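You operate a simulated robot arm through the tools that you are given. There is no shell and no other tool. Be economical: measure what you need, move in short steps, check, and stop when the job is done.

Carry out the task below with a simulated two-armed robot. There is one attempt and no reset: what you move stays moved.

JOB
Pick up the black roller from the narrow shelf of the tall rack with one hand, pass it to the other hand and put it on the top of the end table.

It is judged by the outcome, as a careful person would: the job done as asked, and still so three seconds after it is handed in. It fails if anything else is knocked over, pushed out of place, dropped, spilled or broken.

ROBOT AND FRAMES
Two 7-joint arms with two-finger parallel grippers on one trunk, on a base that drives. Base frame: it is fixed to the floor where the robot stands at the start and does not move with it; the origin is under the middle of the robot, x ahead of it, y to its left, z up. Lengths are in mm, angles in degrees, forces in N, time in s.
The left shoulder is at the start at [50, 177, 1029], the right one opposite. Each reaches about 847 mm from its shoulder. Places, roughly: black roller (3x3x12 cm) [700, -100, 1300]; top of the end table [-1700, 700, 800]. Payload 3.43 kg a hand.
The tool frame of a hand sits at the grasp point between the pads (the TCP): z along the fingers, y along the line on which they close. The tips reach 34 mm beyond it. The gripper opens to 128 mm. The fingers are 24 mm wide and 12 mm thick; the gripper's body (48 by 130 mm) begins 96 mm behind the TCP.
Orientation is that of the tool frame in the base frame, as [roll, pitch, yaw] about the fixed x, y, z axes, in that order (R = Rz(yaw) Ry(pitch) Rx(roll)). With the fingers straight down and closing along the base's y, the tool's x points along the base's -x, its y along +y and its z along -z.

CONTROLS
- The arms move only by the tool step_arm. It takes "left_plan", "right_plan" or both (then of equal length, played together; a hand with none holds still); each is a list of rows, each a list of 3 entries, a list of its own where there are three numbers: the turn, a rotation vector about the tool's x, y, z in degrees, then the shift along the tool's x, y, z in m, then the gripper command, from -1 (fully open) to 1 (shut), values between in proportion. In form: [[[rx, ry, rz], [x, y, z], fingers], ...]. A call has 1 to 10 rows; each row shifts and turns the commanded pose from where the row before left it, along the tool's axes as they then stand. A row lasts 0.2 s, in which the tool goes at most 50 mm and 8.6 degrees; a call with a longer step from one row to the next is refused whole, and so is a gripper value outside its range. Where a pose cannot be reached the arm comes as near as it can. A force on the tool above 40 N (or 10 N above the force at the start of the call, whichever is more), or a blocked arm, ends the call early, and 0.2 s more pass. The fingers move at their own pace (about 108 mm/s each) and stop on an object; they squeeze with about 26 N. The grip force told is the motor's: it shows also when the fingers shut on nothing. Time passes only in rows, and 0.2 s behind the last, so rows that do not move let the fingers close. The reply holds the time, the measured pose of the TCP, the force on the tool along the base axes, the opening and the grip force, in the units named above and with some noise, with the torque about the TCP (base axes, N m) and any sound that the robot's microphone picked up.
- Cameras (640 x 400 px; columns grow to the right, rows downward): "scene" is now at [162.3, -11.1, 1234.1]; the picture's right is [-0.12, -0.99, 0.00], its down [-0.17, 0.02, -0.99] and it looks along [0.98, -0.12, -0.17] (base axes); focal length 226 px, centre (320, 200). "left" rides on the left gripper at [76, 11, -160] in its tool frame; the picture's right is [-0.15, 0.99, 0.00], its down [-0.88, -0.13, -0.46] and it looks along [-0.45, -0.07, 0.89] (tool axes); focal length 234 px, centre (320, 200). "right" rides on the right gripper at [76, -11, -160] in its tool frame; the picture's right is [0.15, 0.99, 0.00], its down [-0.88, 0.13, -0.46] and it looks along [-0.45, 0.07, 0.89] (tool axes); focal length 234 px, centre (320, 200). There is no depth. A picture from a camera that has moved, and an enlarged one, comes with that camera's place and axes in the base frame and with its lens.
- camera(camera): a new picture of that camera. The clock stands still meanwhile.
- lift_body(by): slides the trunk up (or, below 0, down) by that many mm; the arms and the scene camera ride with it, the base frame stays. It gives what a move gives, with no picture.
- roll_base(legs): drives the robot by 1 to 6 legs, each [ahead, turn to the left] in mm and degrees, along the robot's own axes; the way and the turn of a leg run together, so that a leg with both is an arc; at most 1500 mm and 180 degrees a leg. The arms and the cameras ride along, it lands a little off, and it stops where it bumps. It gives what a move gives.
- pan_tilt(pan, tilt): turns the head with the scene camera to pan (to the left, within 80 degrees either way) and tilt (down, from -29 to 69), counted from straight ahead of the robot. It gives what a move gives.
- inspect(camera, box): a new picture of the part [left, top, right, bottom] of that camera's present view, enlarged. The clock stands still meanwhile.
- close_job(): hands the job in; it is judged then, once.

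Go step by step. Nothing tells you exact positions but the pictures and the camera data: compare them with the known pose of the tool, close in by small moves and look again before you grip or let go. The budget is 120 turns and 100 pictures, counting those below and the enlarged ones. Unless the task says otherwise, let go and move clear before handing in, and close with one line.

The tools are called after ">>>" as name(argument=value, ...) on one line, values as JSON. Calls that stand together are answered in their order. step_arm: Moves the arms, as the interface text tells. Its arguments: {"type":"object","properties":{"left_plan":{"type":"array","items":{"type":"array"}},"right_plan":{"type":"array","items":{"type":"array"}}},"required":[]} The other tools are called the same way: lift_body (by) slides the trunk up or down; roll_base (legs) drives the base; pan_tilt (pan, tilt) turns the head that bears the scene camera; camera (camera) takes a picture; inspect (camera, box) takes an enlarged picture of a part of a camera's view; close_job () hands the job in.

At the start:

```text
time_s: 0.0
left_position: [290.3, 93.6, 1150.1]
left_orientation: [-179.9, 0.0, -180.0]
left_wrist_force: [0.6, -0.4, 1.0]
left_wrist_torque: [0.01, -0.03, 0.02]
left_gripper_width: 128.1
left_grip_force: 0.1
right_position: [453.8, -229.0, 999.9]
right_orientation: [180.0, 0.0, 180.0]
right_wrist_force: [0.6, -0.3, 0.5]
right_wrist_torque: [0.01, 0.01, -0.01]
right_gripper_width: 128.1
right_grip_force: 0.0
trunk travel left (down, up): [-200.0, 201.0]
robot x, y, heading: [0.6, -1.5, -0.0]
head pan, tilt: [-6.9, 9.6]
```

scene: 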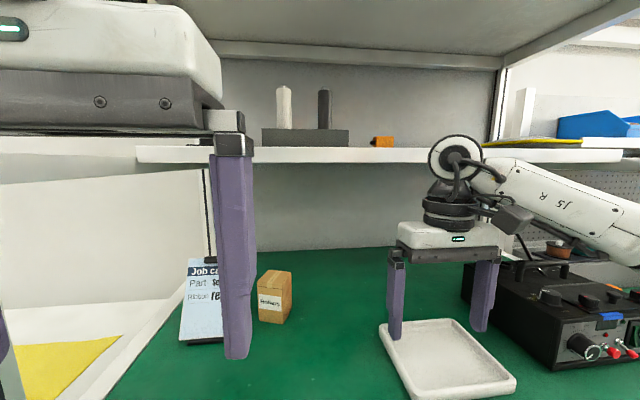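
right: 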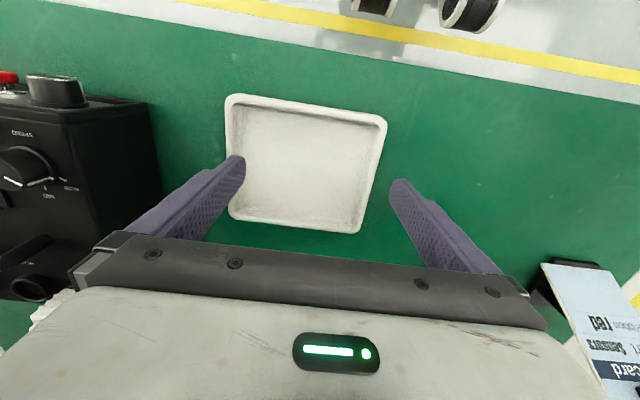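
left: 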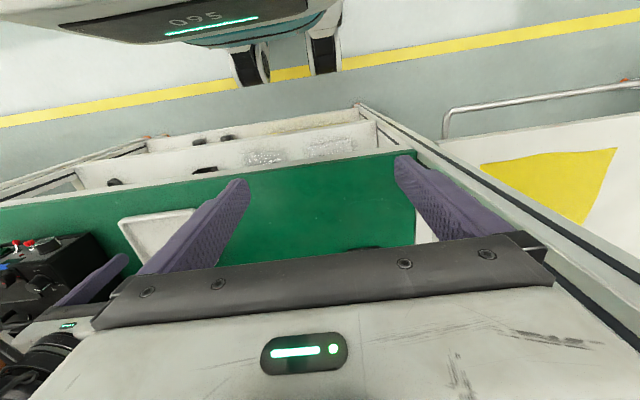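

I see a white and a black roller standing upright on a grey block on the shelf, the black one being the right one. I'll look at it more closely first.

>>> inspect(camera="scene", box=[220, 60, 460, 210])

```text
2.67 times, centred on (340, 135) of scene
camera zoom: at [162.3, -11.1, 1234.1], right [-0.12, -0.99, 0.0], down [-0.17, 0.02, -0.99], along [0.98, -0.12, -0.17], focal length 602 px, centre (267, 373)
```

zoom: 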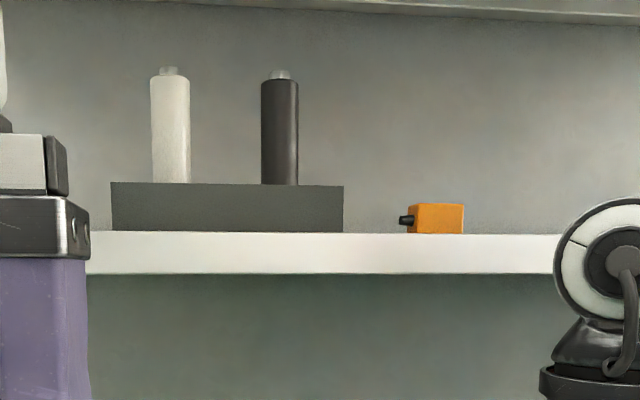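

The roller stands in a grey holder, roughly x≈700, y≈-100, visible from z≈1307 to 1400. I'll raise the trunk, both for reach and to measure by parallax.

>>> lift_body(by=150)

>>> inspect(camera="scene", box=[200, 130, 440, 280])

>>> camera(camera="scene")

```text
time_s: 1.8
left_position: [290.8, 94.0, 1299.8]
left_orientation: [180.0, 0.0, -179.9]
left_wrist_force: [0.1, 0.3, 0.1]
left_wrist_torque: [-0.01, -0.01, -0.02]
left_gripper_width: 128.2
left_grip_force: 0.3
right_position: [452.5, -231.9, 1149.6]
right_orientation: [-180.0, 0.0, -180.0]
right_wrist_force: [0.1, -0.3, -1.0]
right_wrist_torque: [-0.02, 0.02, -0.02]
right_gripper_width: 127.7
right_grip_force: 0.0
trunk travel left (down, up): [-350.0, 51.0]
robot x, y, heading: [-1.8, -1.8, 0.0]
head pan, tilt: [-6.9, 9.6]
```

```text
2.67 times, centred on (320, 205) of scene
camera zoom: at [162.5, -11.1, 1384.0], right [-0.12, -0.99, 0.0], down [-0.17, 0.02, -0.99], along [0.98, -0.12, -0.17], focal length 602 px, centre (320, 187)
```

zoom: 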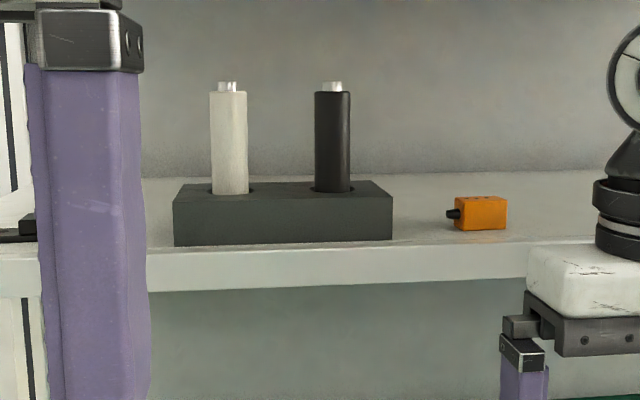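

```text
94 pictures are left
camera scene: at [162.5, -11.1, 1384.0], right [-0.12, -0.99, 0.0], down [-0.17, 0.02, -0.99], along [0.98, -0.12, -0.17], focal length 226 px, centre (320, 200)
```

scene: 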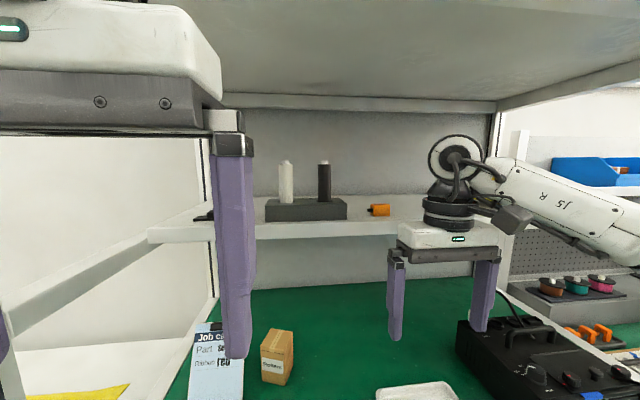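

By parallax the roller is at about x=652, y=-80; its body is exposed from z≈1298 to 1377, and the white roller stands about 84 mm to its left. I'll turn the right hand to point ahead, with a 70 mm opening to stay clear of the white one.

>>> step_arm(right_plan=[[[0, -8.2, 0], [0, 0, 0], -0.1], [[0, -8.2, 0], [0, 0, 0], -0.1], [[0, -8.2, 0], [0, 0, 0], -0.1], [[0, -8.2, 0], [0, 0, 0], -0.1], [[0, -8.2, 0], [0, 0, 0], -0.1], [[0, -8.2, 0], [0, 0, 0], -0.1], [[0, -8.2, 0], [0, 0, 0], -0.1], [[0, -8.2, 0], [0, 0, 0], -0.1], [[0, -8.2, 0], [0, 0, 0], -0.1], [[0, -8.2, 0], [0, 0, 0], -0.1]])

```text
time_s: 4.0
left_position: [291.2, 92.5, 1300.3]
left_orientation: [180.0, -0.1, -180.0]
left_wrist_force: [0.7, -0.2, -0.5]
left_wrist_torque: [-0.02, 0.02, -0.01]
left_gripper_width: 127.8
left_grip_force: 0.1
right_position: [506.3, -226.3, 1166.4]
right_orientation: [-179.9, 79.3, -180.0]
right_wrist_force: [0.0, -0.7, -1.1]
right_wrist_torque: [0.01, 0.0, 0.01]
right_gripper_width: 70.6
right_grip_force: 0.0
right hand out of reach, approached as far as the arm can: row 8, 9, 10
trunk travel left (down, up): [-350.0, 51.0]
robot x, y, heading: [1.6, 0.5, -0.0]
head pan, tilt: [-6.9, 9.6]
```

>>> step_arm(right_plan=[[[0, -8, 0], [-0.03, 0, 0.01], -0.1], [[0, 0, 0], [-0.028, 0.025, 0.018], -0.1], [[0, 0, 0], [-0.028, 0.025, 0.018], -0.1], [[0, 0, 0], [-0.028, 0.025, 0.018], -0.1], [[0, 0, 0], [-0.028, 0.025, 0.018], -0.1], [[0, 0, 0], [-0.028, 0.025, 0.018], -0.1], [[0, 0, 0], [0, 0.025, 0], -0.1]])

>>> camera(camera="right")

>>> camera(camera="scene")

```text
time_s: 5.0
left_position: [288.8, 93.9, 1299.8]
left_orientation: [-180.0, 0.0, -180.0]
left_wrist_force: [0.7, -0.6, -0.1]
left_wrist_torque: [0.02, 0.06, -0.01]
left_gripper_width: 128.0
left_grip_force: 0.0
right_position: [564.9, -157.8, 1228.5]
right_orientation: [-178.7, 78.6, -178.7]
right_wrist_force: [-13.2, -0.1, 0.0]
right_wrist_torque: [-0.05, -0.13, -0.34]
right_gripper_width: 69.9
right_grip_force: 0.1
right hand out of reach, approached as far as the arm can: row 1
trunk travel left (down, up): [-350.0, 51.0]
robot x, y, heading: [0.5, -0.5, 0.1]
head pan, tilt: [-6.9, 9.6]
stopped in row 4 (right hand): the force on the tool passed its limit (the readings are from after the stop); the commanded pose is now the measured one
```

```text
93 pictures are left
camera right: at [392.9, -168.5, 1186.8], right [-0.03, 0.99, -0.15], down [-0.27, 0.14, 0.95], along [0.96, 0.07, 0.27], focal length 234 px, centre (320, 200)
```

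right: 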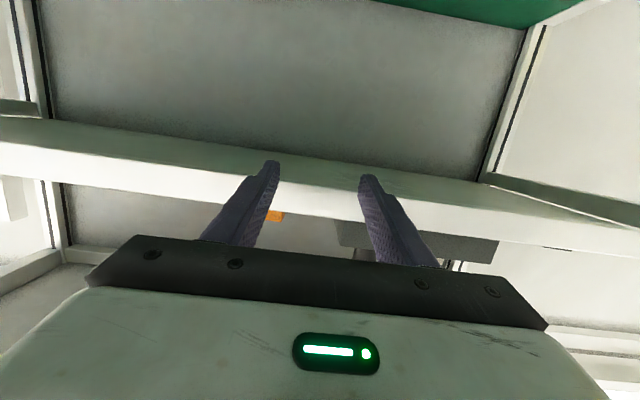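

```text
92 pictures are left
camera scene: at [161.5, -11.2, 1384.2], right [-0.12, -0.99, 0.0], down [-0.17, 0.02, -0.99], along [0.98, -0.12, -0.17], focal length 226 px, centre (320, 200)
```

scene: 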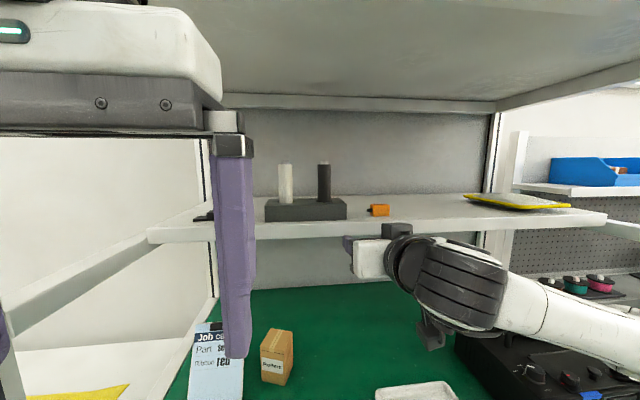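

The fingertips touched the shelf's front edge at x≈598, but nothing looks displaced. I'll back off, go up above the shelf, level the hand and centre it.

>>> step_arm(right_plan=[[[0, 0, 0], [0, 0, -0.03], -0.1], [[0, 0, 0], [0, 0, -0.03], -0.1], [[0, 0, 0], [-0.04, 0, 0], -0.1], [[0, 0, 0], [-0.04, 0, 0], -0.1], [[0, -6, 0], [-0.02, 0, 0], -0.1], [[0, -5.4, 0], [0, 0.02, 0], -0.1], [[0, 0, 0], [0, 0.03, 0], -0.1], [[0, 0, 0], [0, 0.028, 0], -0.1]])

>>> camera(camera="right")

>>> camera(camera="scene")

```text
time_s: 6.8
left_position: [290.5, 93.5, 1298.1]
left_orientation: [-179.8, -0.1, -179.9]
left_wrist_force: [-0.2, -0.9, 0.2]
left_wrist_torque: [0.05, -0.02, -0.01]
left_gripper_width: 128.3
left_grip_force: 0.0
right_position: [527.3, -77.3, 1337.0]
right_orientation: [-113.5, 89.7, -113.7]
right_wrist_force: [-0.4, 0.8, 0.4]
right_wrist_torque: [-0.01, 0.01, -0.03]
right_gripper_width: 70.1
right_grip_force: 0.0
trunk travel left (down, up): [-350.0, 51.0]
robot x, y, heading: [1.9, -1.9, 0.1]
head pan, tilt: [-6.9, 9.6]
```

```text
91 pictures are left
camera right: at [368.2, -88.5, 1262.9], right [0.0, 0.99, -0.15], down [-0.45, 0.14, 0.88], along [0.89, 0.07, 0.45], focal length 234 px, centre (320, 200)
```

right: 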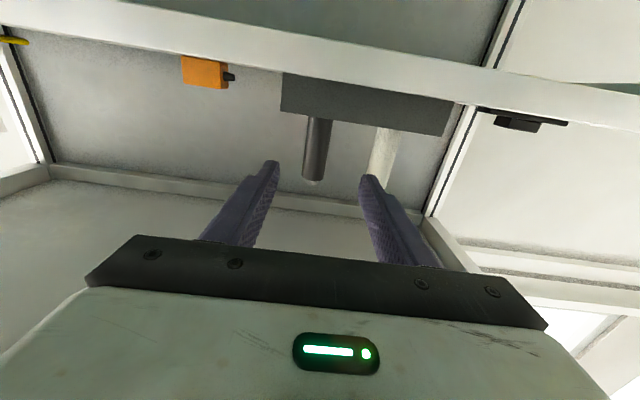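

```text
90 pictures are left
camera scene: at [162.3, -10.6, 1384.1], right [-0.12, -0.99, 0.0], down [-0.17, 0.02, -0.99], along [0.98, -0.12, -0.17], focal length 226 px, centre (320, 200)
```

scene: 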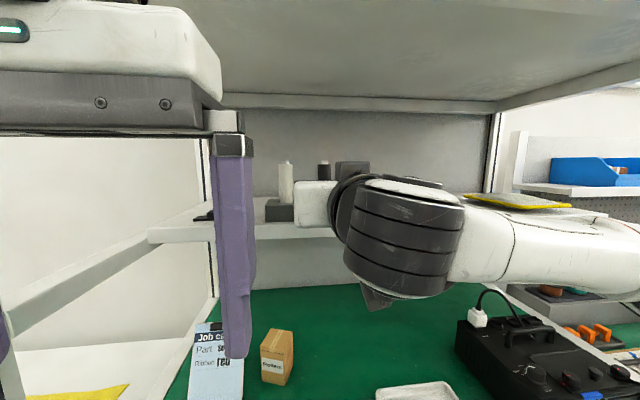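

The roller axis is at y≈-82. I'll drop to z≈1320, correct y a little and advance partway, then check.

>>> step_arm(right_plan=[[[0, 0, 0], [0.016, -0.004, 0], -0.1], [[0, 0, 0], [0, 0, 0.03], -0.1], [[0, 0, 0], [0, 0, 0.03], -0.1], [[0, 0, 0], [0, 0, 0.01], -0.1]])

>>> camera(camera="right")

>>> inspect(camera="scene", box=[240, 120, 400, 220])

```text
time_s: 7.8
left_position: [291.0, 92.9, 1299.2]
left_orientation: [179.9, -0.1, -180.0]
left_wrist_force: [0.1, 0.3, -0.3]
left_wrist_torque: [-0.01, 0.01, 0.0]
left_gripper_width: 128.1
left_grip_force: 0.0
right_position: [597.5, -82.8, 1319.6]
right_orientation: [-113.3, 89.7, -113.3]
right_wrist_force: [-0.2, -0.9, -0.5]
right_wrist_torque: [0.04, 0.0, -0.02]
right_gripper_width: 70.4
right_grip_force: 0.1
trunk travel left (down, up): [-350.0, 51.0]
robot x, y, heading: [-2.4, -1.8, -0.0]
head pan, tilt: [-6.9, 9.6]
```

```text
89 pictures are left
camera right: at [437.8, -94.5, 1246.3], right [0.0, 0.99, -0.15], down [-0.45, 0.13, 0.88], along [0.89, 0.07, 0.45], focal length 234 px, centre (320, 200)
```

right: 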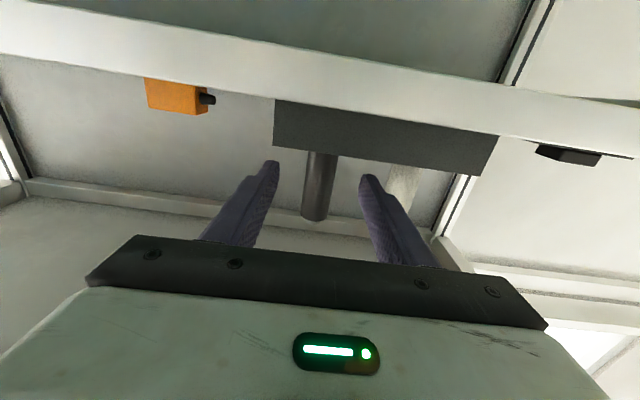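

```text
4.00 times, centred on (320, 170) of scene
camera zoom: at [162.3, -11.3, 1384.1], right [-0.12, -0.99, 0.0], down [-0.17, 0.02, -0.99], along [0.98, -0.12, -0.17], focal length 903 px, centre (320, 320)
```

zoom: 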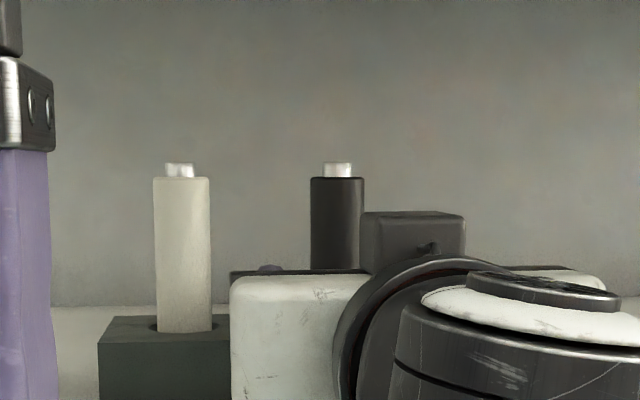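

Aligned: the fingers clear the block and straddle the roller in line. I'll advance 50 mm and close slowly.

>>> step_arm(right_plan=[[[0, 0, 0], [0, 0, 0.025], -0.1], [[0, 0, 0], [0, 0, 0.025], -0.1], [[0, 0, 0], [0, 0, 0], -0.1]])

>>> camera(camera="right")

```text
time_s: 8.6
left_position: [290.5, 92.9, 1299.2]
left_orientation: [180.0, 0.0, -180.0]
left_wrist_force: [-0.5, -0.2, 0.3]
left_wrist_torque: [-0.01, -0.04, -0.02]
left_gripper_width: 127.9
left_grip_force: 0.0
right_position: [647.4, -84.0, 1321.5]
right_orientation: [-116.1, 89.7, -116.3]
right_wrist_force: [0.2, -0.2, -0.4]
right_wrist_torque: [-0.01, -0.01, 0.02]
right_gripper_width: 70.7
right_grip_force: 0.1
trunk travel left (down, up): [-350.0, 51.0]
robot x, y, heading: [-1.0, 1.1, 0.0]
head pan, tilt: [-6.9, 9.6]
```

```text
87 pictures are left
camera right: at [487.5, -95.3, 1246.8], right [0.0, 0.99, -0.15], down [-0.45, 0.14, 0.88], along [0.89, 0.07, 0.45], focal length 234 px, centre (320, 200)
```

right: 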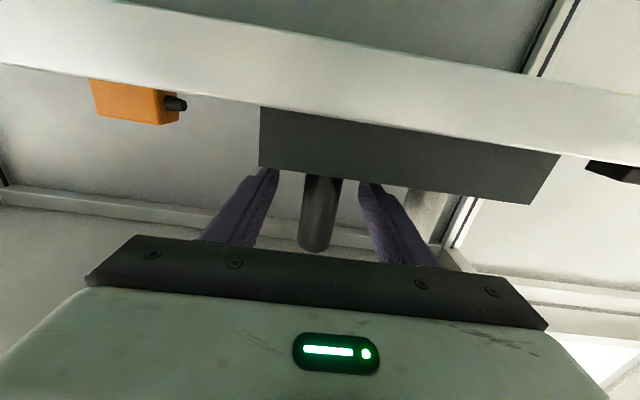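

>>> step_arm(right_plan=[[[0, 0, 0], [0, 0, 0], 0.3], [[0, 0, 0], [0, 0, 0], 0.5], [[0, 0, 0], [0, 0, 0], 1], [[0, 0, 0], [0, 0, 0], 1]])

>>> camera(camera="right")

```text
time_s: 9.6
left_position: [291.0, 92.9, 1300.5]
left_orientation: [-180.0, -0.1, 179.9]
left_wrist_force: [-0.8, -0.4, 0.2]
left_wrist_torque: [0.0, 0.0, 0.0]
left_gripper_width: 128.0
left_grip_force: 0.0
right_position: [647.1, -82.8, 1321.1]
right_orientation: [-117.2, 89.8, -117.3]
right_wrist_force: [0.0, 0.4, 1.7]
right_wrist_torque: [-0.16, -0.15, -0.31]
right_gripper_width: 28.0
right_grip_force: 26.0
trunk travel left (down, up): [-350.0, 51.0]
robot x, y, heading: [-0.2, -3.3, 0.2]
head pan, tilt: [-6.9, 9.6]
```

```text
86 pictures are left
camera right: at [487.4, -94.8, 1246.8], right [0.0, 0.99, -0.15], down [-0.45, 0.13, 0.88], along [0.89, 0.07, 0.45], focal length 234 px, centre (320, 200)
```

right: 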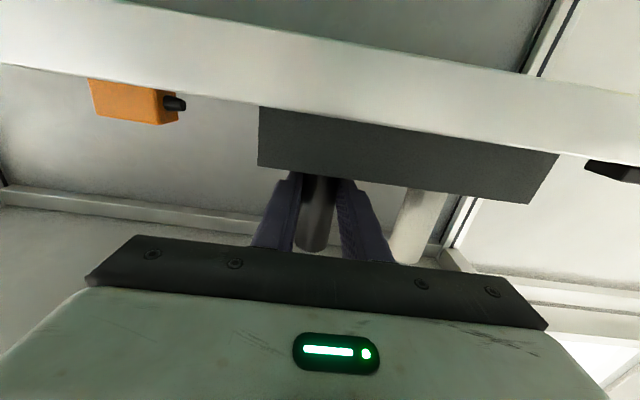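

Gripped at 28 mm. I'll lift it straight up out of the holder by 70 mm.

>>> step_arm(right_plan=[[[0, 0, 0], [-0.008, 0, 0], 1], [[0, 0, 0], [-0.012, 0, 0], 1], [[0, 0, 0], [-0.012, 0, 0], 1], [[0, 0, 0], [-0.012, 0, 0], 1], [[0, 0, 0], [-0.012, 0, 0], 1], [[0, 0, 0], [-0.014, 0, 0], 1]])

>>> camera(camera="right")

>>> inspect(camera="scene", box=[240, 100, 400, 200])

```text
time_s: 10.9
left_position: [290.2, 93.5, 1299.1]
left_orientation: [179.9, 0.0, -180.0]
left_wrist_force: [0.5, 0.6, -0.1]
left_wrist_torque: [0.01, -0.01, -0.02]
left_gripper_width: 127.9
left_grip_force: 0.1
right_position: [647.2, -82.3, 1391.3]
right_orientation: [-117.5, 89.7, -117.4]
right_wrist_force: [-0.1, 0.6, -0.3]
right_wrist_torque: [-0.03, 0.02, -0.07]
right_gripper_width: 28.7
right_grip_force: 26.0
trunk travel left (down, up): [-350.0, 51.0]
robot x, y, heading: [3.2, 1.1, -0.3]
head pan, tilt: [-6.9, 9.6]
```

```text
85 pictures are left
camera right: at [487.0, -94.7, 1315.9], right [0.0, 0.99, -0.15], down [-0.45, 0.13, 0.88], along [0.89, 0.07, 0.45], focal length 234 px, centre (320, 200)
```

right: 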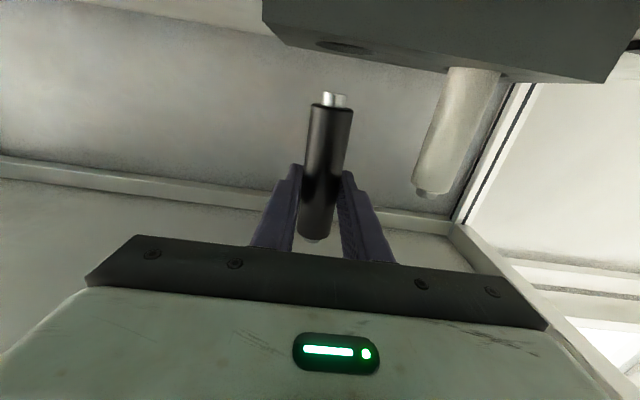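

```text
4.00 times, centred on (320, 150) of scene
camera zoom: at [162.2, -11.2, 1384.1], right [-0.12, -0.99, 0.0], down [-0.17, 0.02, -0.99], along [0.98, -0.12, -0.17], focal length 903 px, centre (320, 400)
```

zoom: 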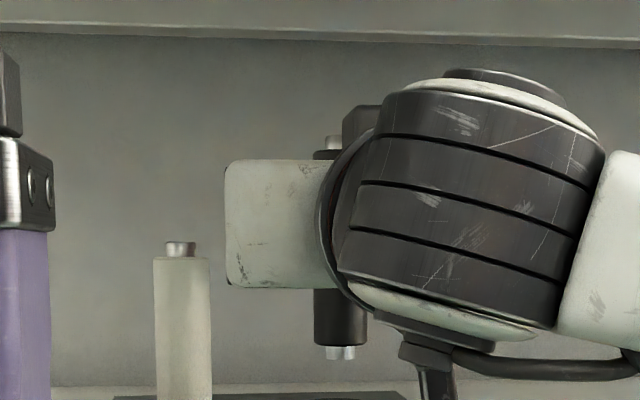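

The roller is free of the holder, with pins at both ends. I'll look at the bottom pin closely and check the left hand's surroundings before retreating.

>>> inspect(camera="right", box=[270, 70, 390, 145])

>>> step_arm(right_plan=[[[0, 0, 0], [0, 0, -0.04], 1], [[0, 0, 0], [0, 0, -0.04], 1], [[0, 0, 0], [0, 0, -0.04], 1], [[0, 0, 0], [0, 0, -0.03], 1]])

>>> camera(camera="scene")

>>> camera(camera="left")

```text
5.33 times, centred on (330, 108) of right
camera zoom: at [487.0, -94.7, 1315.9], right [0.0, 0.99, -0.15], down [-0.45, 0.13, 0.88], along [0.89, 0.07, 0.45], focal length 1249 px, centre (267, 693)
```

zoom: 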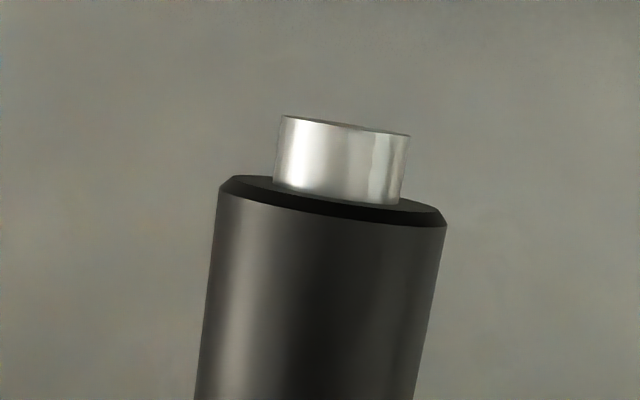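

```text
time_s: 11.9
left_position: [291.2, 92.7, 1299.8]
left_orientation: [-180.0, -0.1, 180.0]
left_wrist_force: [-0.2, -0.8, 0.0]
left_wrist_torque: [-0.01, -0.01, -0.01]
left_gripper_width: 127.7
left_grip_force: 0.0
right_position: [495.6, -80.8, 1389.9]
right_orientation: [-125.1, 89.6, -125.2]
right_wrist_force: [0.4, 0.3, -0.9]
right_wrist_torque: [0.02, 0.01, 0.0]
right_gripper_width: 29.0
right_grip_force: 26.1
trunk travel left (down, up): [-350.0, 51.0]
robot x, y, heading: [0.5, -0.5, 0.2]
head pan, tilt: [-6.9, 9.6]
```

```text
82 pictures are left
camera scene: at [162.0, -11.3, 1384.1], right [-0.12, -0.99, 0.0], down [-0.17, 0.02, -0.99], along [0.98, -0.12, -0.17], focal length 226 px, centre (320, 200)
```

scene: 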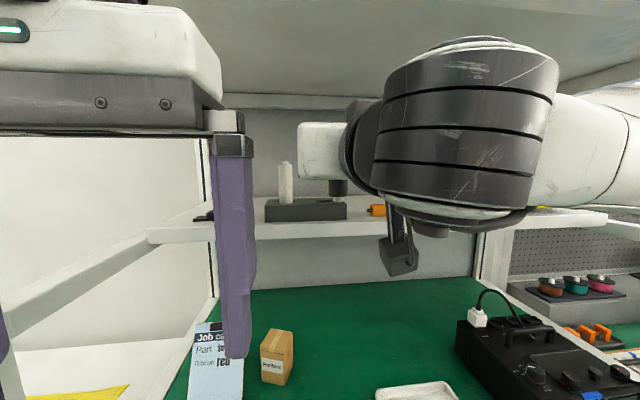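

```text
81 pictures are left
camera left: at [215.5, 104.7, 1460.3], right [0.15, 0.99, 0.0], down [0.88, -0.13, 0.46], along [0.45, -0.07, -0.89], focal length 234 px, centre (320, 200)
```

left: 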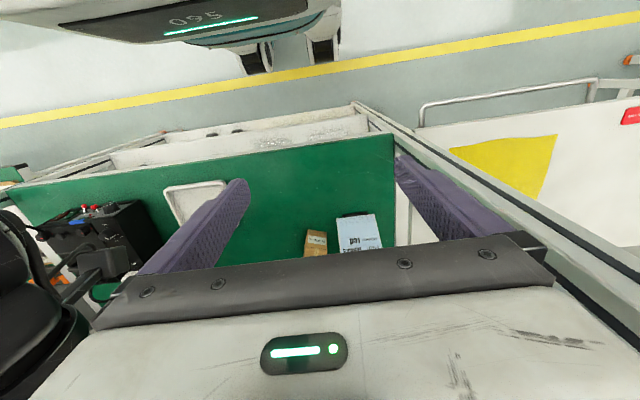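

The bottom pin is a flat stub about 17 mm across, so the roller can stand upright. Next I'll look around to plan the drive, before handing over in free space.

>>> pan_tilt(pan=80, tilt=30)

>>> camera(camera="scene")

>>> pan_tilt(pan=-80, tilt=30)

>>> camera(camera="scene")

```text
time_s: 13.6
left_position: [289.6, 93.2, 1299.5]
left_orientation: [180.0, -0.1, -180.0]
left_wrist_force: [-0.4, -0.2, 0.3]
left_wrist_torque: [-0.02, -0.04, -0.03]
left_gripper_width: 128.2
left_grip_force: 0.0
right_position: [496.0, -81.2, 1390.7]
right_orientation: [-120.2, 89.6, -120.3]
right_wrist_force: [0.5, 0.2, -1.7]
right_wrist_torque: [-0.02, 0.02, 0.0]
right_gripper_width: 28.8
right_grip_force: 26.0
trunk travel left (down, up): [-350.0, 51.0]
robot x, y, heading: [3.2, 3.5, -0.4]
head pan, tilt: [80.0, 30.0]
```

```text
80 pictures are left
camera scene: at [86.0, 88.9, 1351.1], right [0.98, -0.18, 0.0], down [-0.09, -0.49, -0.87], along [0.15, 0.85, -0.5], focal length 226 px, centre (320, 200)
```

scene: 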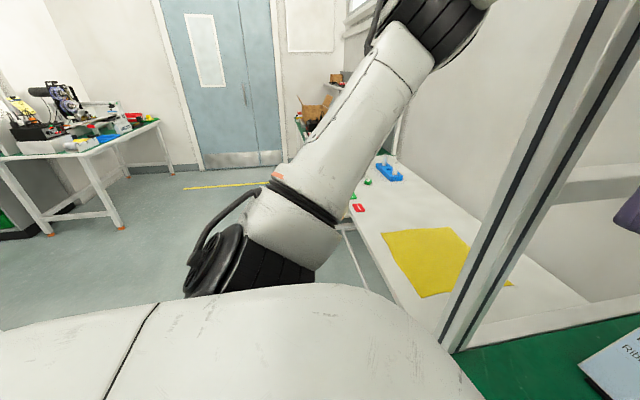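

```text
time_s: 16.0
left_position: [292.0, 93.5, 1297.6]
left_orientation: [179.9, -0.3, -179.5]
left_wrist_force: [48.1, -25.1, 4.7]
left_wrist_torque: [4.51, 8.79, 2.04]
left_gripper_width: 128.1
left_grip_force: 0.0
right_position: [496.1, -80.8, 1390.7]
right_orientation: [-119.7, 89.7, -119.8]
right_wrist_force: [0.5, 0.1, -1.0]
right_wrist_torque: [-0.03, -0.01, -0.03]
right_gripper_width: 28.7
right_grip_force: 26.1
trunk travel left (down, up): [-350.0, 51.0]
robot x, y, heading: [0.6, -2.3, -0.1]
head pan, tilt: [-80.0, 30.0]
```

```text
79 pictures are left
camera scene: at [124.4, 72.3, 1351.4], right [0.8, -0.6, 0.0], down [-0.3, -0.4, -0.87], along [0.52, 0.69, -0.5], focal length 226 px, centre (320, 200)
```

scene: 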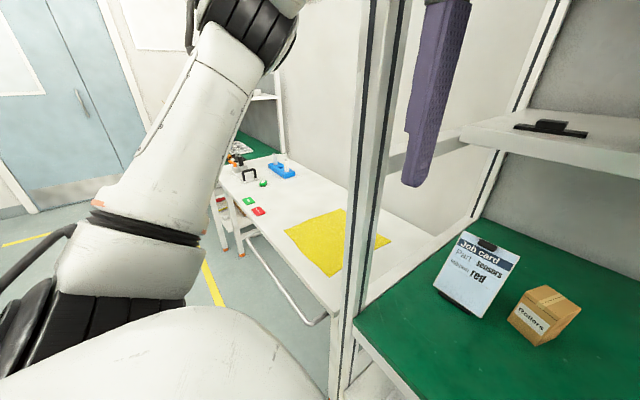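

The head bumped against the left hand (48 N), so I'll turn it back to the left right away.

>>> pan_tilt(pan=70, tilt=10)

>>> camera(camera="scene")

```text
time_s: 18.4
left_position: [290.8, 94.3, 1298.7]
left_orientation: [180.0, -0.1, 180.0]
left_wrist_force: [0.7, -0.2, 0.7]
left_wrist_torque: [0.01, -0.01, 0.01]
left_gripper_width: 128.1
left_grip_force: 0.0
right_position: [496.0, -81.5, 1390.8]
right_orientation: [-119.6, 89.7, -119.7]
right_wrist_force: [0.5, 0.2, -1.0]
right_wrist_torque: [0.01, 0.01, 0.01]
right_gripper_width: 29.0
right_grip_force: 26.6
trunk travel left (down, up): [-350.0, 51.0]
robot x, y, heading: [-4.2, 0.2, 0.2]
head pan, tilt: [70.0, 10.0]
```

```text
78 pictures are left
camera scene: at [102.0, 87.2, 1383.4], right [0.94, -0.34, 0.0], down [-0.06, -0.16, -0.98], along [0.34, 0.92, -0.17], focal length 226 px, centre (320, 200)
```

scene: 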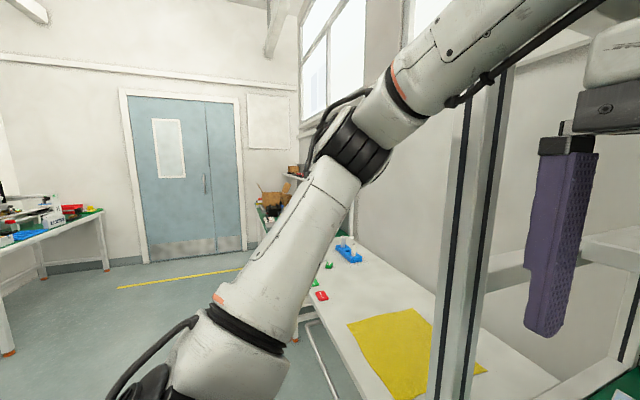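

I'll back straight out from the rack by 500 mm.

>>> roll_base(legs=[[-500, 0]])

>>> camera(camera="scene")

>>> camera(camera="right")

```text
time_s: 21.4
left_position: [-219.7, 93.6, 1300.8]
left_orientation: [180.0, -0.1, -179.9]
left_wrist_force: [0.4, 0.0, 0.4]
left_wrist_torque: [-0.01, -0.02, -0.02]
left_gripper_width: 128.0
left_grip_force: 0.1
right_position: [-14.7, -81.3, 1389.9]
right_orientation: [-117.1, 89.7, -116.9]
right_wrist_force: [-0.5, -0.6, -0.2]
right_wrist_torque: [-0.04, 0.03, 0.0]
right_gripper_width: 29.1
right_grip_force: 25.9
trunk travel left (down, up): [-350.0, 51.0]
robot x, y, heading: [-511.0, 0.4, 0.1]
head pan, tilt: [70.0, 10.0]
```

```text
77 pictures are left
camera scene: at [-408.4, 87.4, 1383.5], right [0.94, -0.34, 0.0], down [-0.06, -0.16, -0.98], along [0.34, 0.93, -0.17], focal length 226 px, centre (320, 200)
```

scene: 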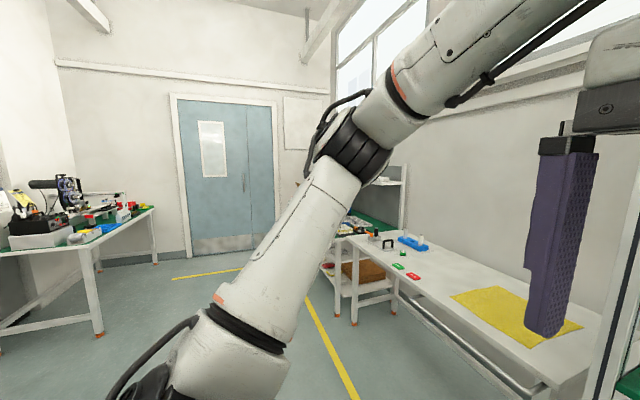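

```text
76 pictures are left
camera right: at [-173.8, -92.5, 1316.3], right [0.0, 0.99, -0.15], down [-0.45, 0.13, 0.88], along [0.89, 0.07, 0.45], focal length 234 px, centre (320, 200)
```

right: 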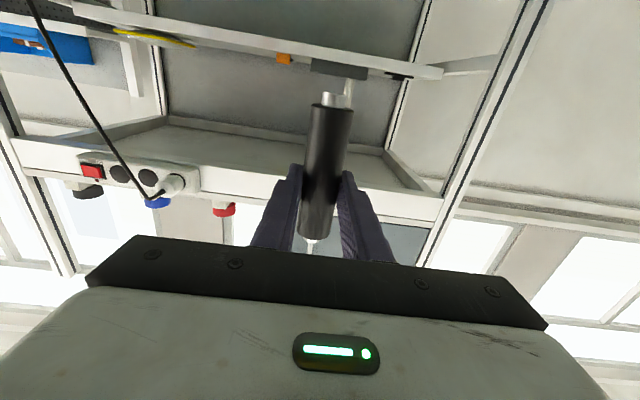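

Now in free space, I'll lower the right hand straight down to make room for the left hand, which already points down, to take the top half from above.

>>> step_arm(right_plan=[[[0, 0, 0], [0.038, 0, 0.004], 1], [[0, 0, 0], [0.038, 0, 0.004], 1], [[0, 0, 0], [0.038, 0, 0.004], 1], [[0, 0, 0], [0.038, 0, 0.004], 1], [[0, 0, 0], [0.038, 0, 0.004], 1]])

>>> pan_tilt(pan=40, tilt=15)

>>> camera(camera="left")

>>> camera(camera="scene")

```text
time_s: 22.6
left_position: [-218.1, 94.3, 1299.1]
left_orientation: [-180.0, -0.1, -179.9]
left_wrist_force: [0.7, -0.2, 0.1]
left_wrist_torque: [-0.02, 0.02, 0.01]
left_gripper_width: 128.1
left_grip_force: 0.2
right_position: [6.6, -80.6, 1200.5]
right_orientation: [-108.0, 89.7, -108.0]
right_wrist_force: [-0.8, 0.1, -1.5]
right_wrist_torque: [0.01, 0.04, -0.03]
right_gripper_width: 28.4
right_grip_force: 26.0
trunk travel left (down, up): [-350.0, 51.0]
robot x, y, heading: [-511.3, 0.4, 0.1]
head pan, tilt: [70.0, 10.0]
```

```text
time_s: 23.5
left_position: [-219.1, 94.1, 1299.0]
left_orientation: [180.0, -0.1, -179.8]
left_wrist_force: [-0.4, -0.8, -0.6]
left_wrist_torque: [0.02, 0.0, -0.02]
left_gripper_width: 128.2
left_grip_force: 0.2
right_position: [6.1, -80.5, 1203.2]
right_orientation: [-121.2, 89.7, -121.2]
right_wrist_force: [1.1, 0.7, -0.8]
right_wrist_torque: [-0.01, -0.02, 0.01]
right_gripper_width: 28.8
right_grip_force: 25.9
trunk travel left (down, up): [-350.0, 51.0]
robot x, y, heading: [-509.5, -1.6, -0.0]
head pan, tilt: [40.0, 15.0]
```

```text
75 pictures are left
camera left: at [-294.0, 105.2, 1460.2], right [0.14, 0.99, 0.0], down [0.88, -0.13, 0.45], along [0.45, -0.07, -0.89], focal length 234 px, centre (320, 200)
```

left: 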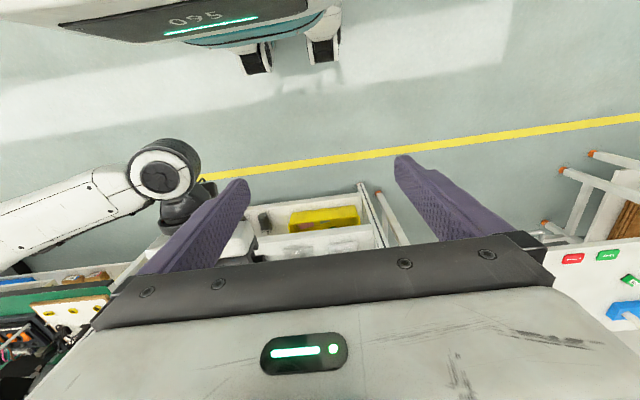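

```text
74 pictures are left
camera scene: at [-368.2, 60.2, 1375.3], right [0.64, -0.76, 0.0], down [-0.2, -0.17, -0.97], along [0.74, 0.62, -0.26], focal length 226 px, centre (320, 200)
```

scene: 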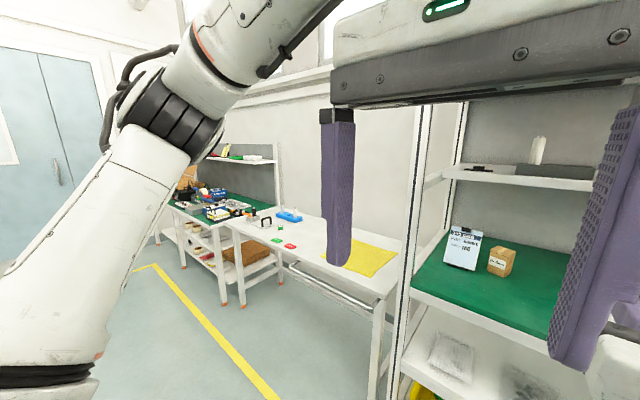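

>>> step_arm(left_plan=[[[0, 0, 0], [0, 0, -0.035], -0.3], [[0, 0, 0], [-0.032, -0.025, 0], -0.3], [[0, 0, 0], [-0.032, -0.025, 0], -0.3], [[0, 0, 0], [-0.032, -0.025, 0], -0.3], [[0, 0, 0], [-0.032, -0.025, 0], -0.3], [[0, 0, 0], [-0.032, -0.025, 0], -0.3], [[0, 0, 0], [-0.032, -0.025, 0], -0.3], [[0, 0, 0], [-0.032, -0.025, 0], -0.3]])

>>> camera(camera="left")

>>> pan_tilt(pan=0, tilt=15)

>>> camera(camera="scene")

>>> camera(camera="right")

```text
time_s: 25.5
left_position: [-52.9, -15.9, 1338.3]
left_orientation: [-174.6, 2.0, -176.2]
left_wrist_force: [0.6, -0.5, -0.1]
left_wrist_torque: [0.03, -0.04, -0.07]
left_gripper_width: 82.9
left_grip_force: 0.1
left hand out of reach, approached as far as the arm can: row 6, 7, 8
right_position: [4.7, -81.2, 1202.2]
right_orientation: [-114.6, 89.6, -114.7]
right_wrist_force: [-0.5, -0.3, -1.1]
right_wrist_torque: [0.0, 0.0, 0.02]
right_gripper_width: 29.0
right_grip_force: 26.1
trunk travel left (down, up): [-350.0, 51.0]
robot x, y, heading: [-508.1, 4.5, 0.1]
head pan, tilt: [40.0, 15.0]
stopped in row 8 (left hand): the arm was blocked; the commanded pose is now the measured one
```

```text
73 pictures are left
camera left: at [-134.7, 6.7, 1494.1], right [0.09, 0.99, -0.09], down [0.87, -0.03, 0.5], along [0.49, -0.12, -0.86], focal length 234 px, centre (320, 200)
```

left: 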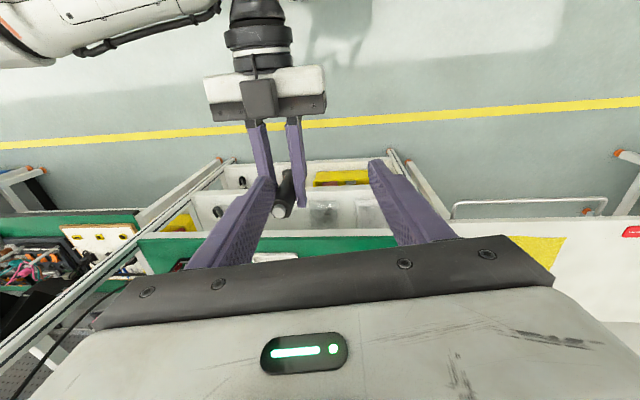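

```text
time_s: 26.6
left_position: [-51.5, -13.8, 1337.6]
left_orientation: [-174.7, 1.9, -176.3]
left_wrist_force: [0.2, 0.2, -0.2]
left_wrist_torque: [-0.01, 0.03, -0.01]
left_gripper_width: 83.4
left_grip_force: 0.0
right_position: [6.0, -80.9, 1201.3]
right_orientation: [-121.0, 89.6, -121.2]
right_wrist_force: [-0.4, 1.0, -1.7]
right_wrist_torque: [0.01, 0.02, 0.0]
right_gripper_width: 29.0
right_grip_force: 25.9
trunk travel left (down, up): [-350.0, 51.0]
robot x, y, heading: [-505.0, -4.1, 0.1]
head pan, tilt: [0.0, 15.0]
```

```text
72 pictures are left
camera scene: at [-346.2, 0.3, 1375.3], right [0.0, -1.0, 0.0], down [-0.26, 0.0, -0.97], along [0.97, 0.0, -0.26], focal length 226 px, centre (320, 200)
```

scene: 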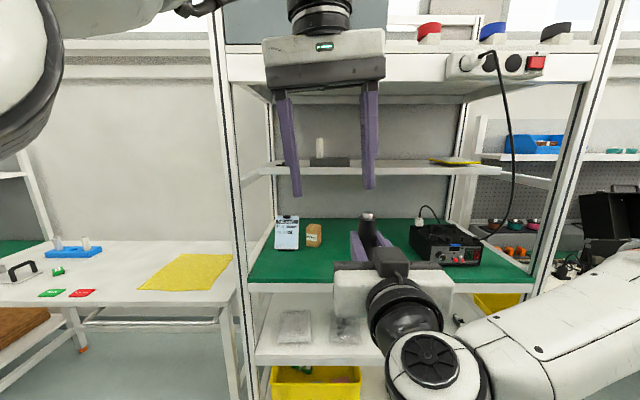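

```text
71 pictures are left
camera right: at [-153.9, -92.5, 1128.2], right [0.0, 0.99, -0.15], down [-0.45, 0.13, 0.88], along [0.89, 0.07, 0.45], focal length 234 px, centre (320, 200)
```

right: 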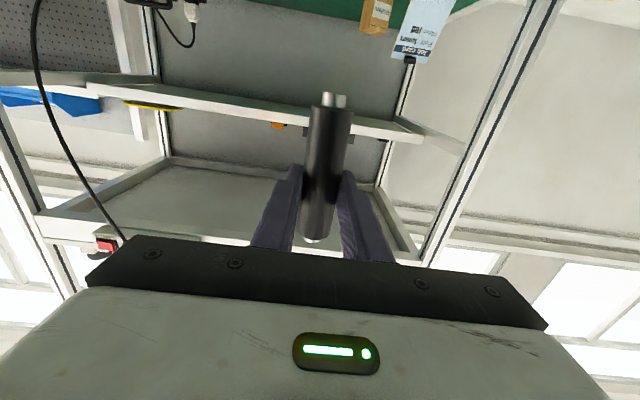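

The left arm can't reach that far while pointing down. I'll bring the roller lower and toward the middle with the right hand, and square up the left hand again.

>>> step_arm(right_plan=[[[0, 0, 0], [0.03, 0.02, 0], 1], [[0, 0, 0], [0.03, 0.03, -0.005], 1], [[0, 0, 0], [0.02, 0.03, -0.005], 1], [[0, 0, 0], [0.02, 0.03, -0.005], 1], [[0, 0, 0], [0, 0.01, -0.005], 1]], left_plan=[[[0, 0, 0], [0.02, 0, 0], -0.3], [[-5.4, 2, 3.8], [0.02, 0.01, 0], -0.3], [[0, 0, 0], [0, 0.02, 0], -0.3], [[0, 0, 0], [0, 0.02, 0], -0.3], [[0, 0, 0], [0, 0, 0], -0.3]])

>>> camera(camera="left")

>>> camera(camera="scene")

```text
time_s: 27.8
left_position: [-93.4, 30.1, 1334.3]
left_orientation: [179.8, 0.0, 179.7]
left_wrist_force: [-1.2, -0.5, -0.2]
left_wrist_torque: [0.0, -0.03, -0.02]
left_gripper_width: 83.0
left_grip_force: 0.0
right_position: [-14.6, 39.3, 1102.5]
right_orientation: [-123.6, 89.7, -123.9]
right_wrist_force: [-0.3, 0.6, -2.0]
right_wrist_torque: [0.0, 0.05, 0.02]
right_gripper_width: 29.0
right_grip_force: 25.3
trunk travel left (down, up): [-350.0, 51.0]
robot x, y, heading: [-507.4, -4.0, -0.1]
head pan, tilt: [0.0, 15.0]
```

```text
70 pictures are left
camera left: at [-167.5, 41.9, 1494.5], right [0.15, 0.99, 0.01], down [0.88, -0.14, 0.46], along [0.45, -0.07, -0.89], focal length 234 px, centre (320, 200)
```

left: 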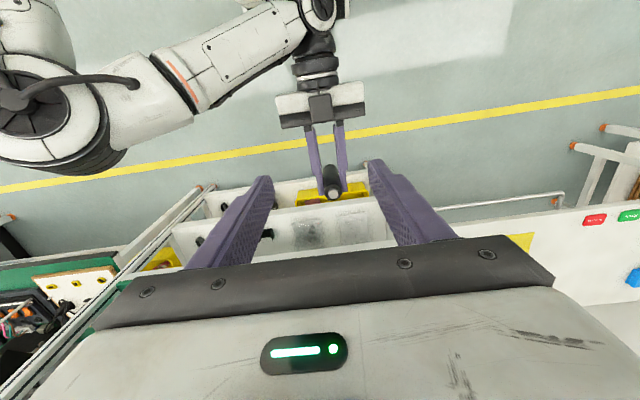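

```text
69 pictures are left
camera scene: at [-346.6, -0.1, 1375.3], right [0.0, -1.0, 0.0], down [-0.26, 0.0, -0.97], along [0.97, 0.0, -0.26], focal length 226 px, centre (320, 200)
```

scene: 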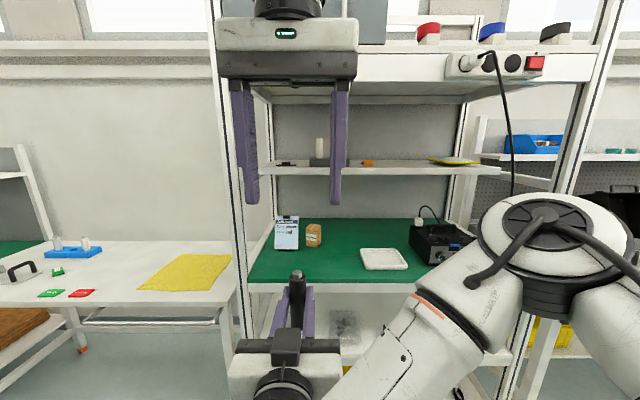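

>>> step_arm(left_plan=[[[0, 0, 0], [-0.01, 0.003, 0.035], -0.3], [[0, 0, 0], [-0.02, 0.003, 0.03], -0.3], [[0, 0, 0], [-0.024, 0.003, 0.03], -0.3], [[0, 0, 0], [-0.024, 0, 0.025], -0.3], [[0, 0, 0], [0, 0, 0], -0.3]])

>>> camera(camera="left")

>>> camera(camera="scene")

>>> camera(camera="right")

```text
time_s: 29.0
left_position: [-15.6, 41.9, 1213.5]
left_orientation: [179.7, 0.0, 179.7]
left_wrist_force: [-0.4, -0.1, 1.1]
left_wrist_torque: [0.01, 0.01, 0.02]
left_gripper_width: 83.3
left_grip_force: 0.0
right_position: [-14.9, 39.3, 1101.9]
right_orientation: [-119.0, 89.7, -119.0]
right_wrist_force: [-0.4, -0.7, 0.3]
right_wrist_torque: [0.0, 0.02, 0.0]
right_gripper_width: 28.9
right_grip_force: 26.0
trunk travel left (down, up): [-350.0, 51.0]
robot x, y, heading: [-510.1, -0.9, 0.1]
head pan, tilt: [0.0, 15.0]
```

```text
68 pictures are left
camera left: at [-90.4, 52.2, 1374.7], right [0.15, 0.99, 0.0], down [0.88, -0.14, 0.46], along [0.45, -0.07, -0.89], focal length 234 px, centre (320, 200)
```

left: 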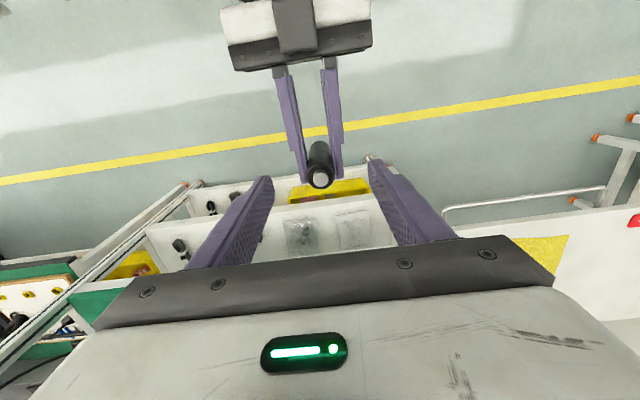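

```text
67 pictures are left
camera scene: at [-346.6, 0.3, 1375.4], right [0.0, -1.0, 0.0], down [-0.26, 0.0, -0.97], along [0.97, 0.0, -0.26], focal length 226 px, centre (320, 200)
```

scene: 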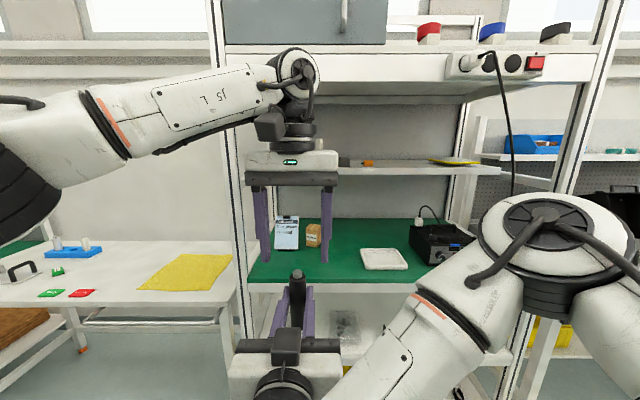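

```text
66 pictures are left
camera right: at [-174.0, 27.7, 1027.7], right [0.0, 0.99, -0.15], down [-0.45, 0.13, 0.88], along [0.89, 0.07, 0.45], focal length 234 px, centre (320, 200)
```

right: 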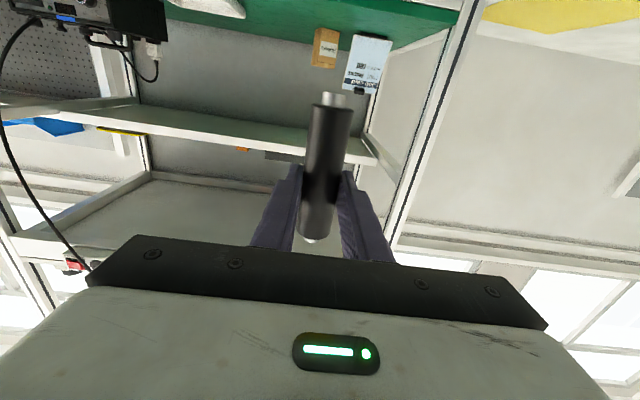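

The left hand is above the roller and nearly centred (roller ~6 mm ahead, 3 mm to the right). I'll correct that and descend in part.

>>> step_arm(left_plan=[[[0, 0, 0], [-0.006, -0.003, 0], -0.3], [[0, 0, 0], [0, 0, 0.015], -0.3], [[0, 0, 0], [0, 0, 0.015], -0.3], [[0, 0, 0], [0, 0, 0.012], -0.3], [[0, 0, 0], [0, 0, 0], -0.3]])

>>> camera(camera="left")

>>> camera(camera="right")

>>> inspect(camera="scene", box=[220, 220, 380, 320])

```text
time_s: 30.2
left_position: [-8.7, 36.9, 1173.0]
left_orientation: [179.6, 0.0, 179.6]
left_wrist_force: [0.5, -1.5, -1.0]
left_wrist_torque: [0.01, 0.0, 0.04]
left_gripper_width: 83.2
left_grip_force: 0.1
right_position: [-15.4, 40.2, 1101.5]
right_orientation: [-121.3, 89.7, -121.1]
right_wrist_force: [-0.7, 0.9, -1.2]
right_wrist_torque: [0.0, -0.02, -0.02]
right_gripper_width: 29.0
right_grip_force: 26.3
trunk travel left (down, up): [-350.0, 51.0]
robot x, y, heading: [-509.0, -1.0, 0.0]
head pan, tilt: [0.0, 15.0]
```

```text
65 pictures are left
camera left: at [-84.3, 48.4, 1333.0], right [0.15, 0.99, 0.0], down [0.88, -0.14, 0.46], along [0.45, -0.07, -0.89], focal length 234 px, centre (320, 200)
```

left: 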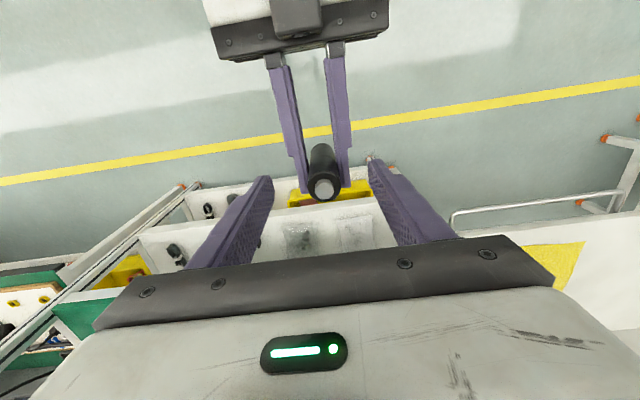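

```text
64 pictures are left
camera right: at [-173.8, 27.6, 1027.6], right [0.0, 0.99, -0.15], down [-0.45, 0.13, 0.88], along [0.89, 0.07, 0.45], focal length 234 px, centre (320, 200)
```

right: 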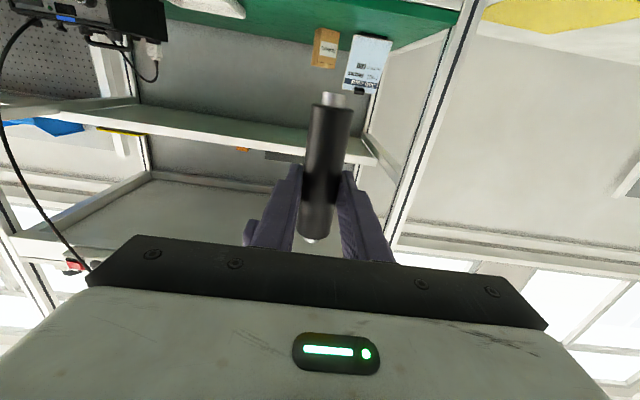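

```text
4.00 times, centred on (300, 270) of scene
camera zoom: at [-346.3, 0.2, 1375.3], right [0.0, -1.0, 0.0], down [-0.26, 0.0, -0.97], along [0.97, 0.0, -0.26], focal length 903 px, centre (400, -80)
```

zoom: 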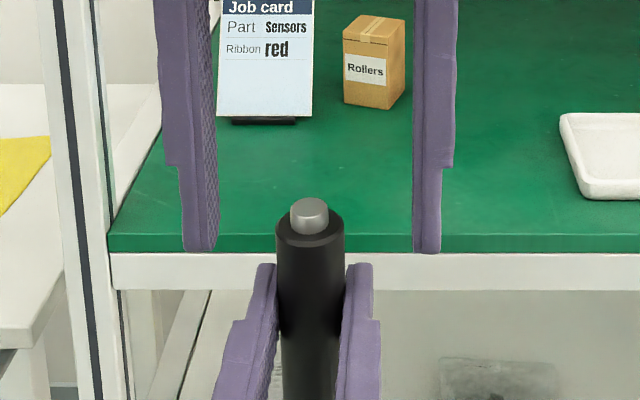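

Centred within a couple of mm. I'll descend the last 20 mm so the tips stay just above the right fingers, then close the left hand.

>>> step_arm(left_plan=[[[0, 0, 0], [0, 0.002, 0.01], -0.3], [[0, 0, 0], [0, 0, 0.009], -0.3], [[0, 0, 0], [0, 0, 0], 0.2], [[0, 0, 0], [0, 0, 0], 0.45], [[0, 0, 0], [0, 0, 0], 0.6], [[0, 0, 0], [0, 0, 0], 1], [[0, 0, 0], [0, 0, 0], 1]])

>>> camera(camera="left")

>>> inspect(camera="scene", box=[220, 220, 380, 320])

```text
time_s: 31.8
left_position: [-9.7, 39.6, 1154.7]
left_orientation: [179.7, 0.0, 179.6]
left_wrist_force: [0.4, 2.1, 0.3]
left_wrist_torque: [-0.05, -0.01, 0.0]
left_gripper_width: 29.1
left_grip_force: 25.9
right_position: [-14.5, 39.4, 1101.7]
right_orientation: [-119.4, 89.7, -119.5]
right_wrist_force: [-0.2, -3.4, 0.1]
right_wrist_torque: [0.24, 0.0, -0.07]
right_gripper_width: 28.6
right_grip_force: 26.3
trunk travel left (down, up): [-350.0, 51.0]
robot x, y, heading: [-511.1, -0.1, 0.1]
head pan, tilt: [0.0, 15.0]
```

```text
62 pictures are left
camera left: at [-83.8, 50.5, 1314.5], right [0.15, 0.99, 0.01], down [0.88, -0.14, 0.46], along [0.45, -0.06, -0.89], focal length 234 px, centre (320, 200)
```

left: 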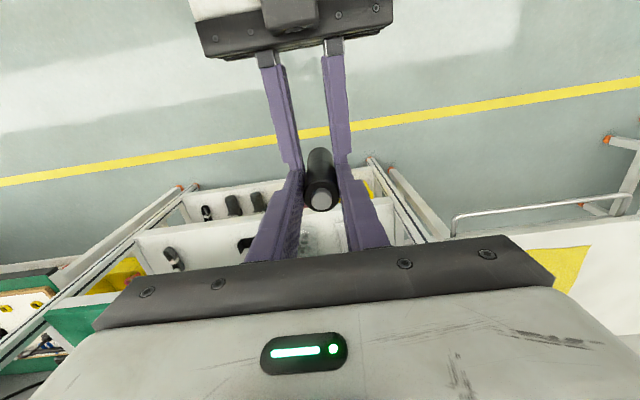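

```text
4.00 times, centred on (300, 270) of scene
camera zoom: at [-346.3, 0.2, 1375.3], right [0.0, -1.0, 0.0], down [-0.26, 0.0, -0.97], along [0.97, 0.0, -0.26], focal length 903 px, centre (400, -80)
```

zoom: 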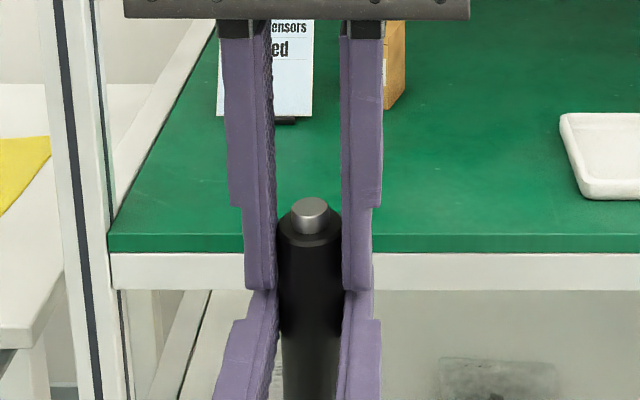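

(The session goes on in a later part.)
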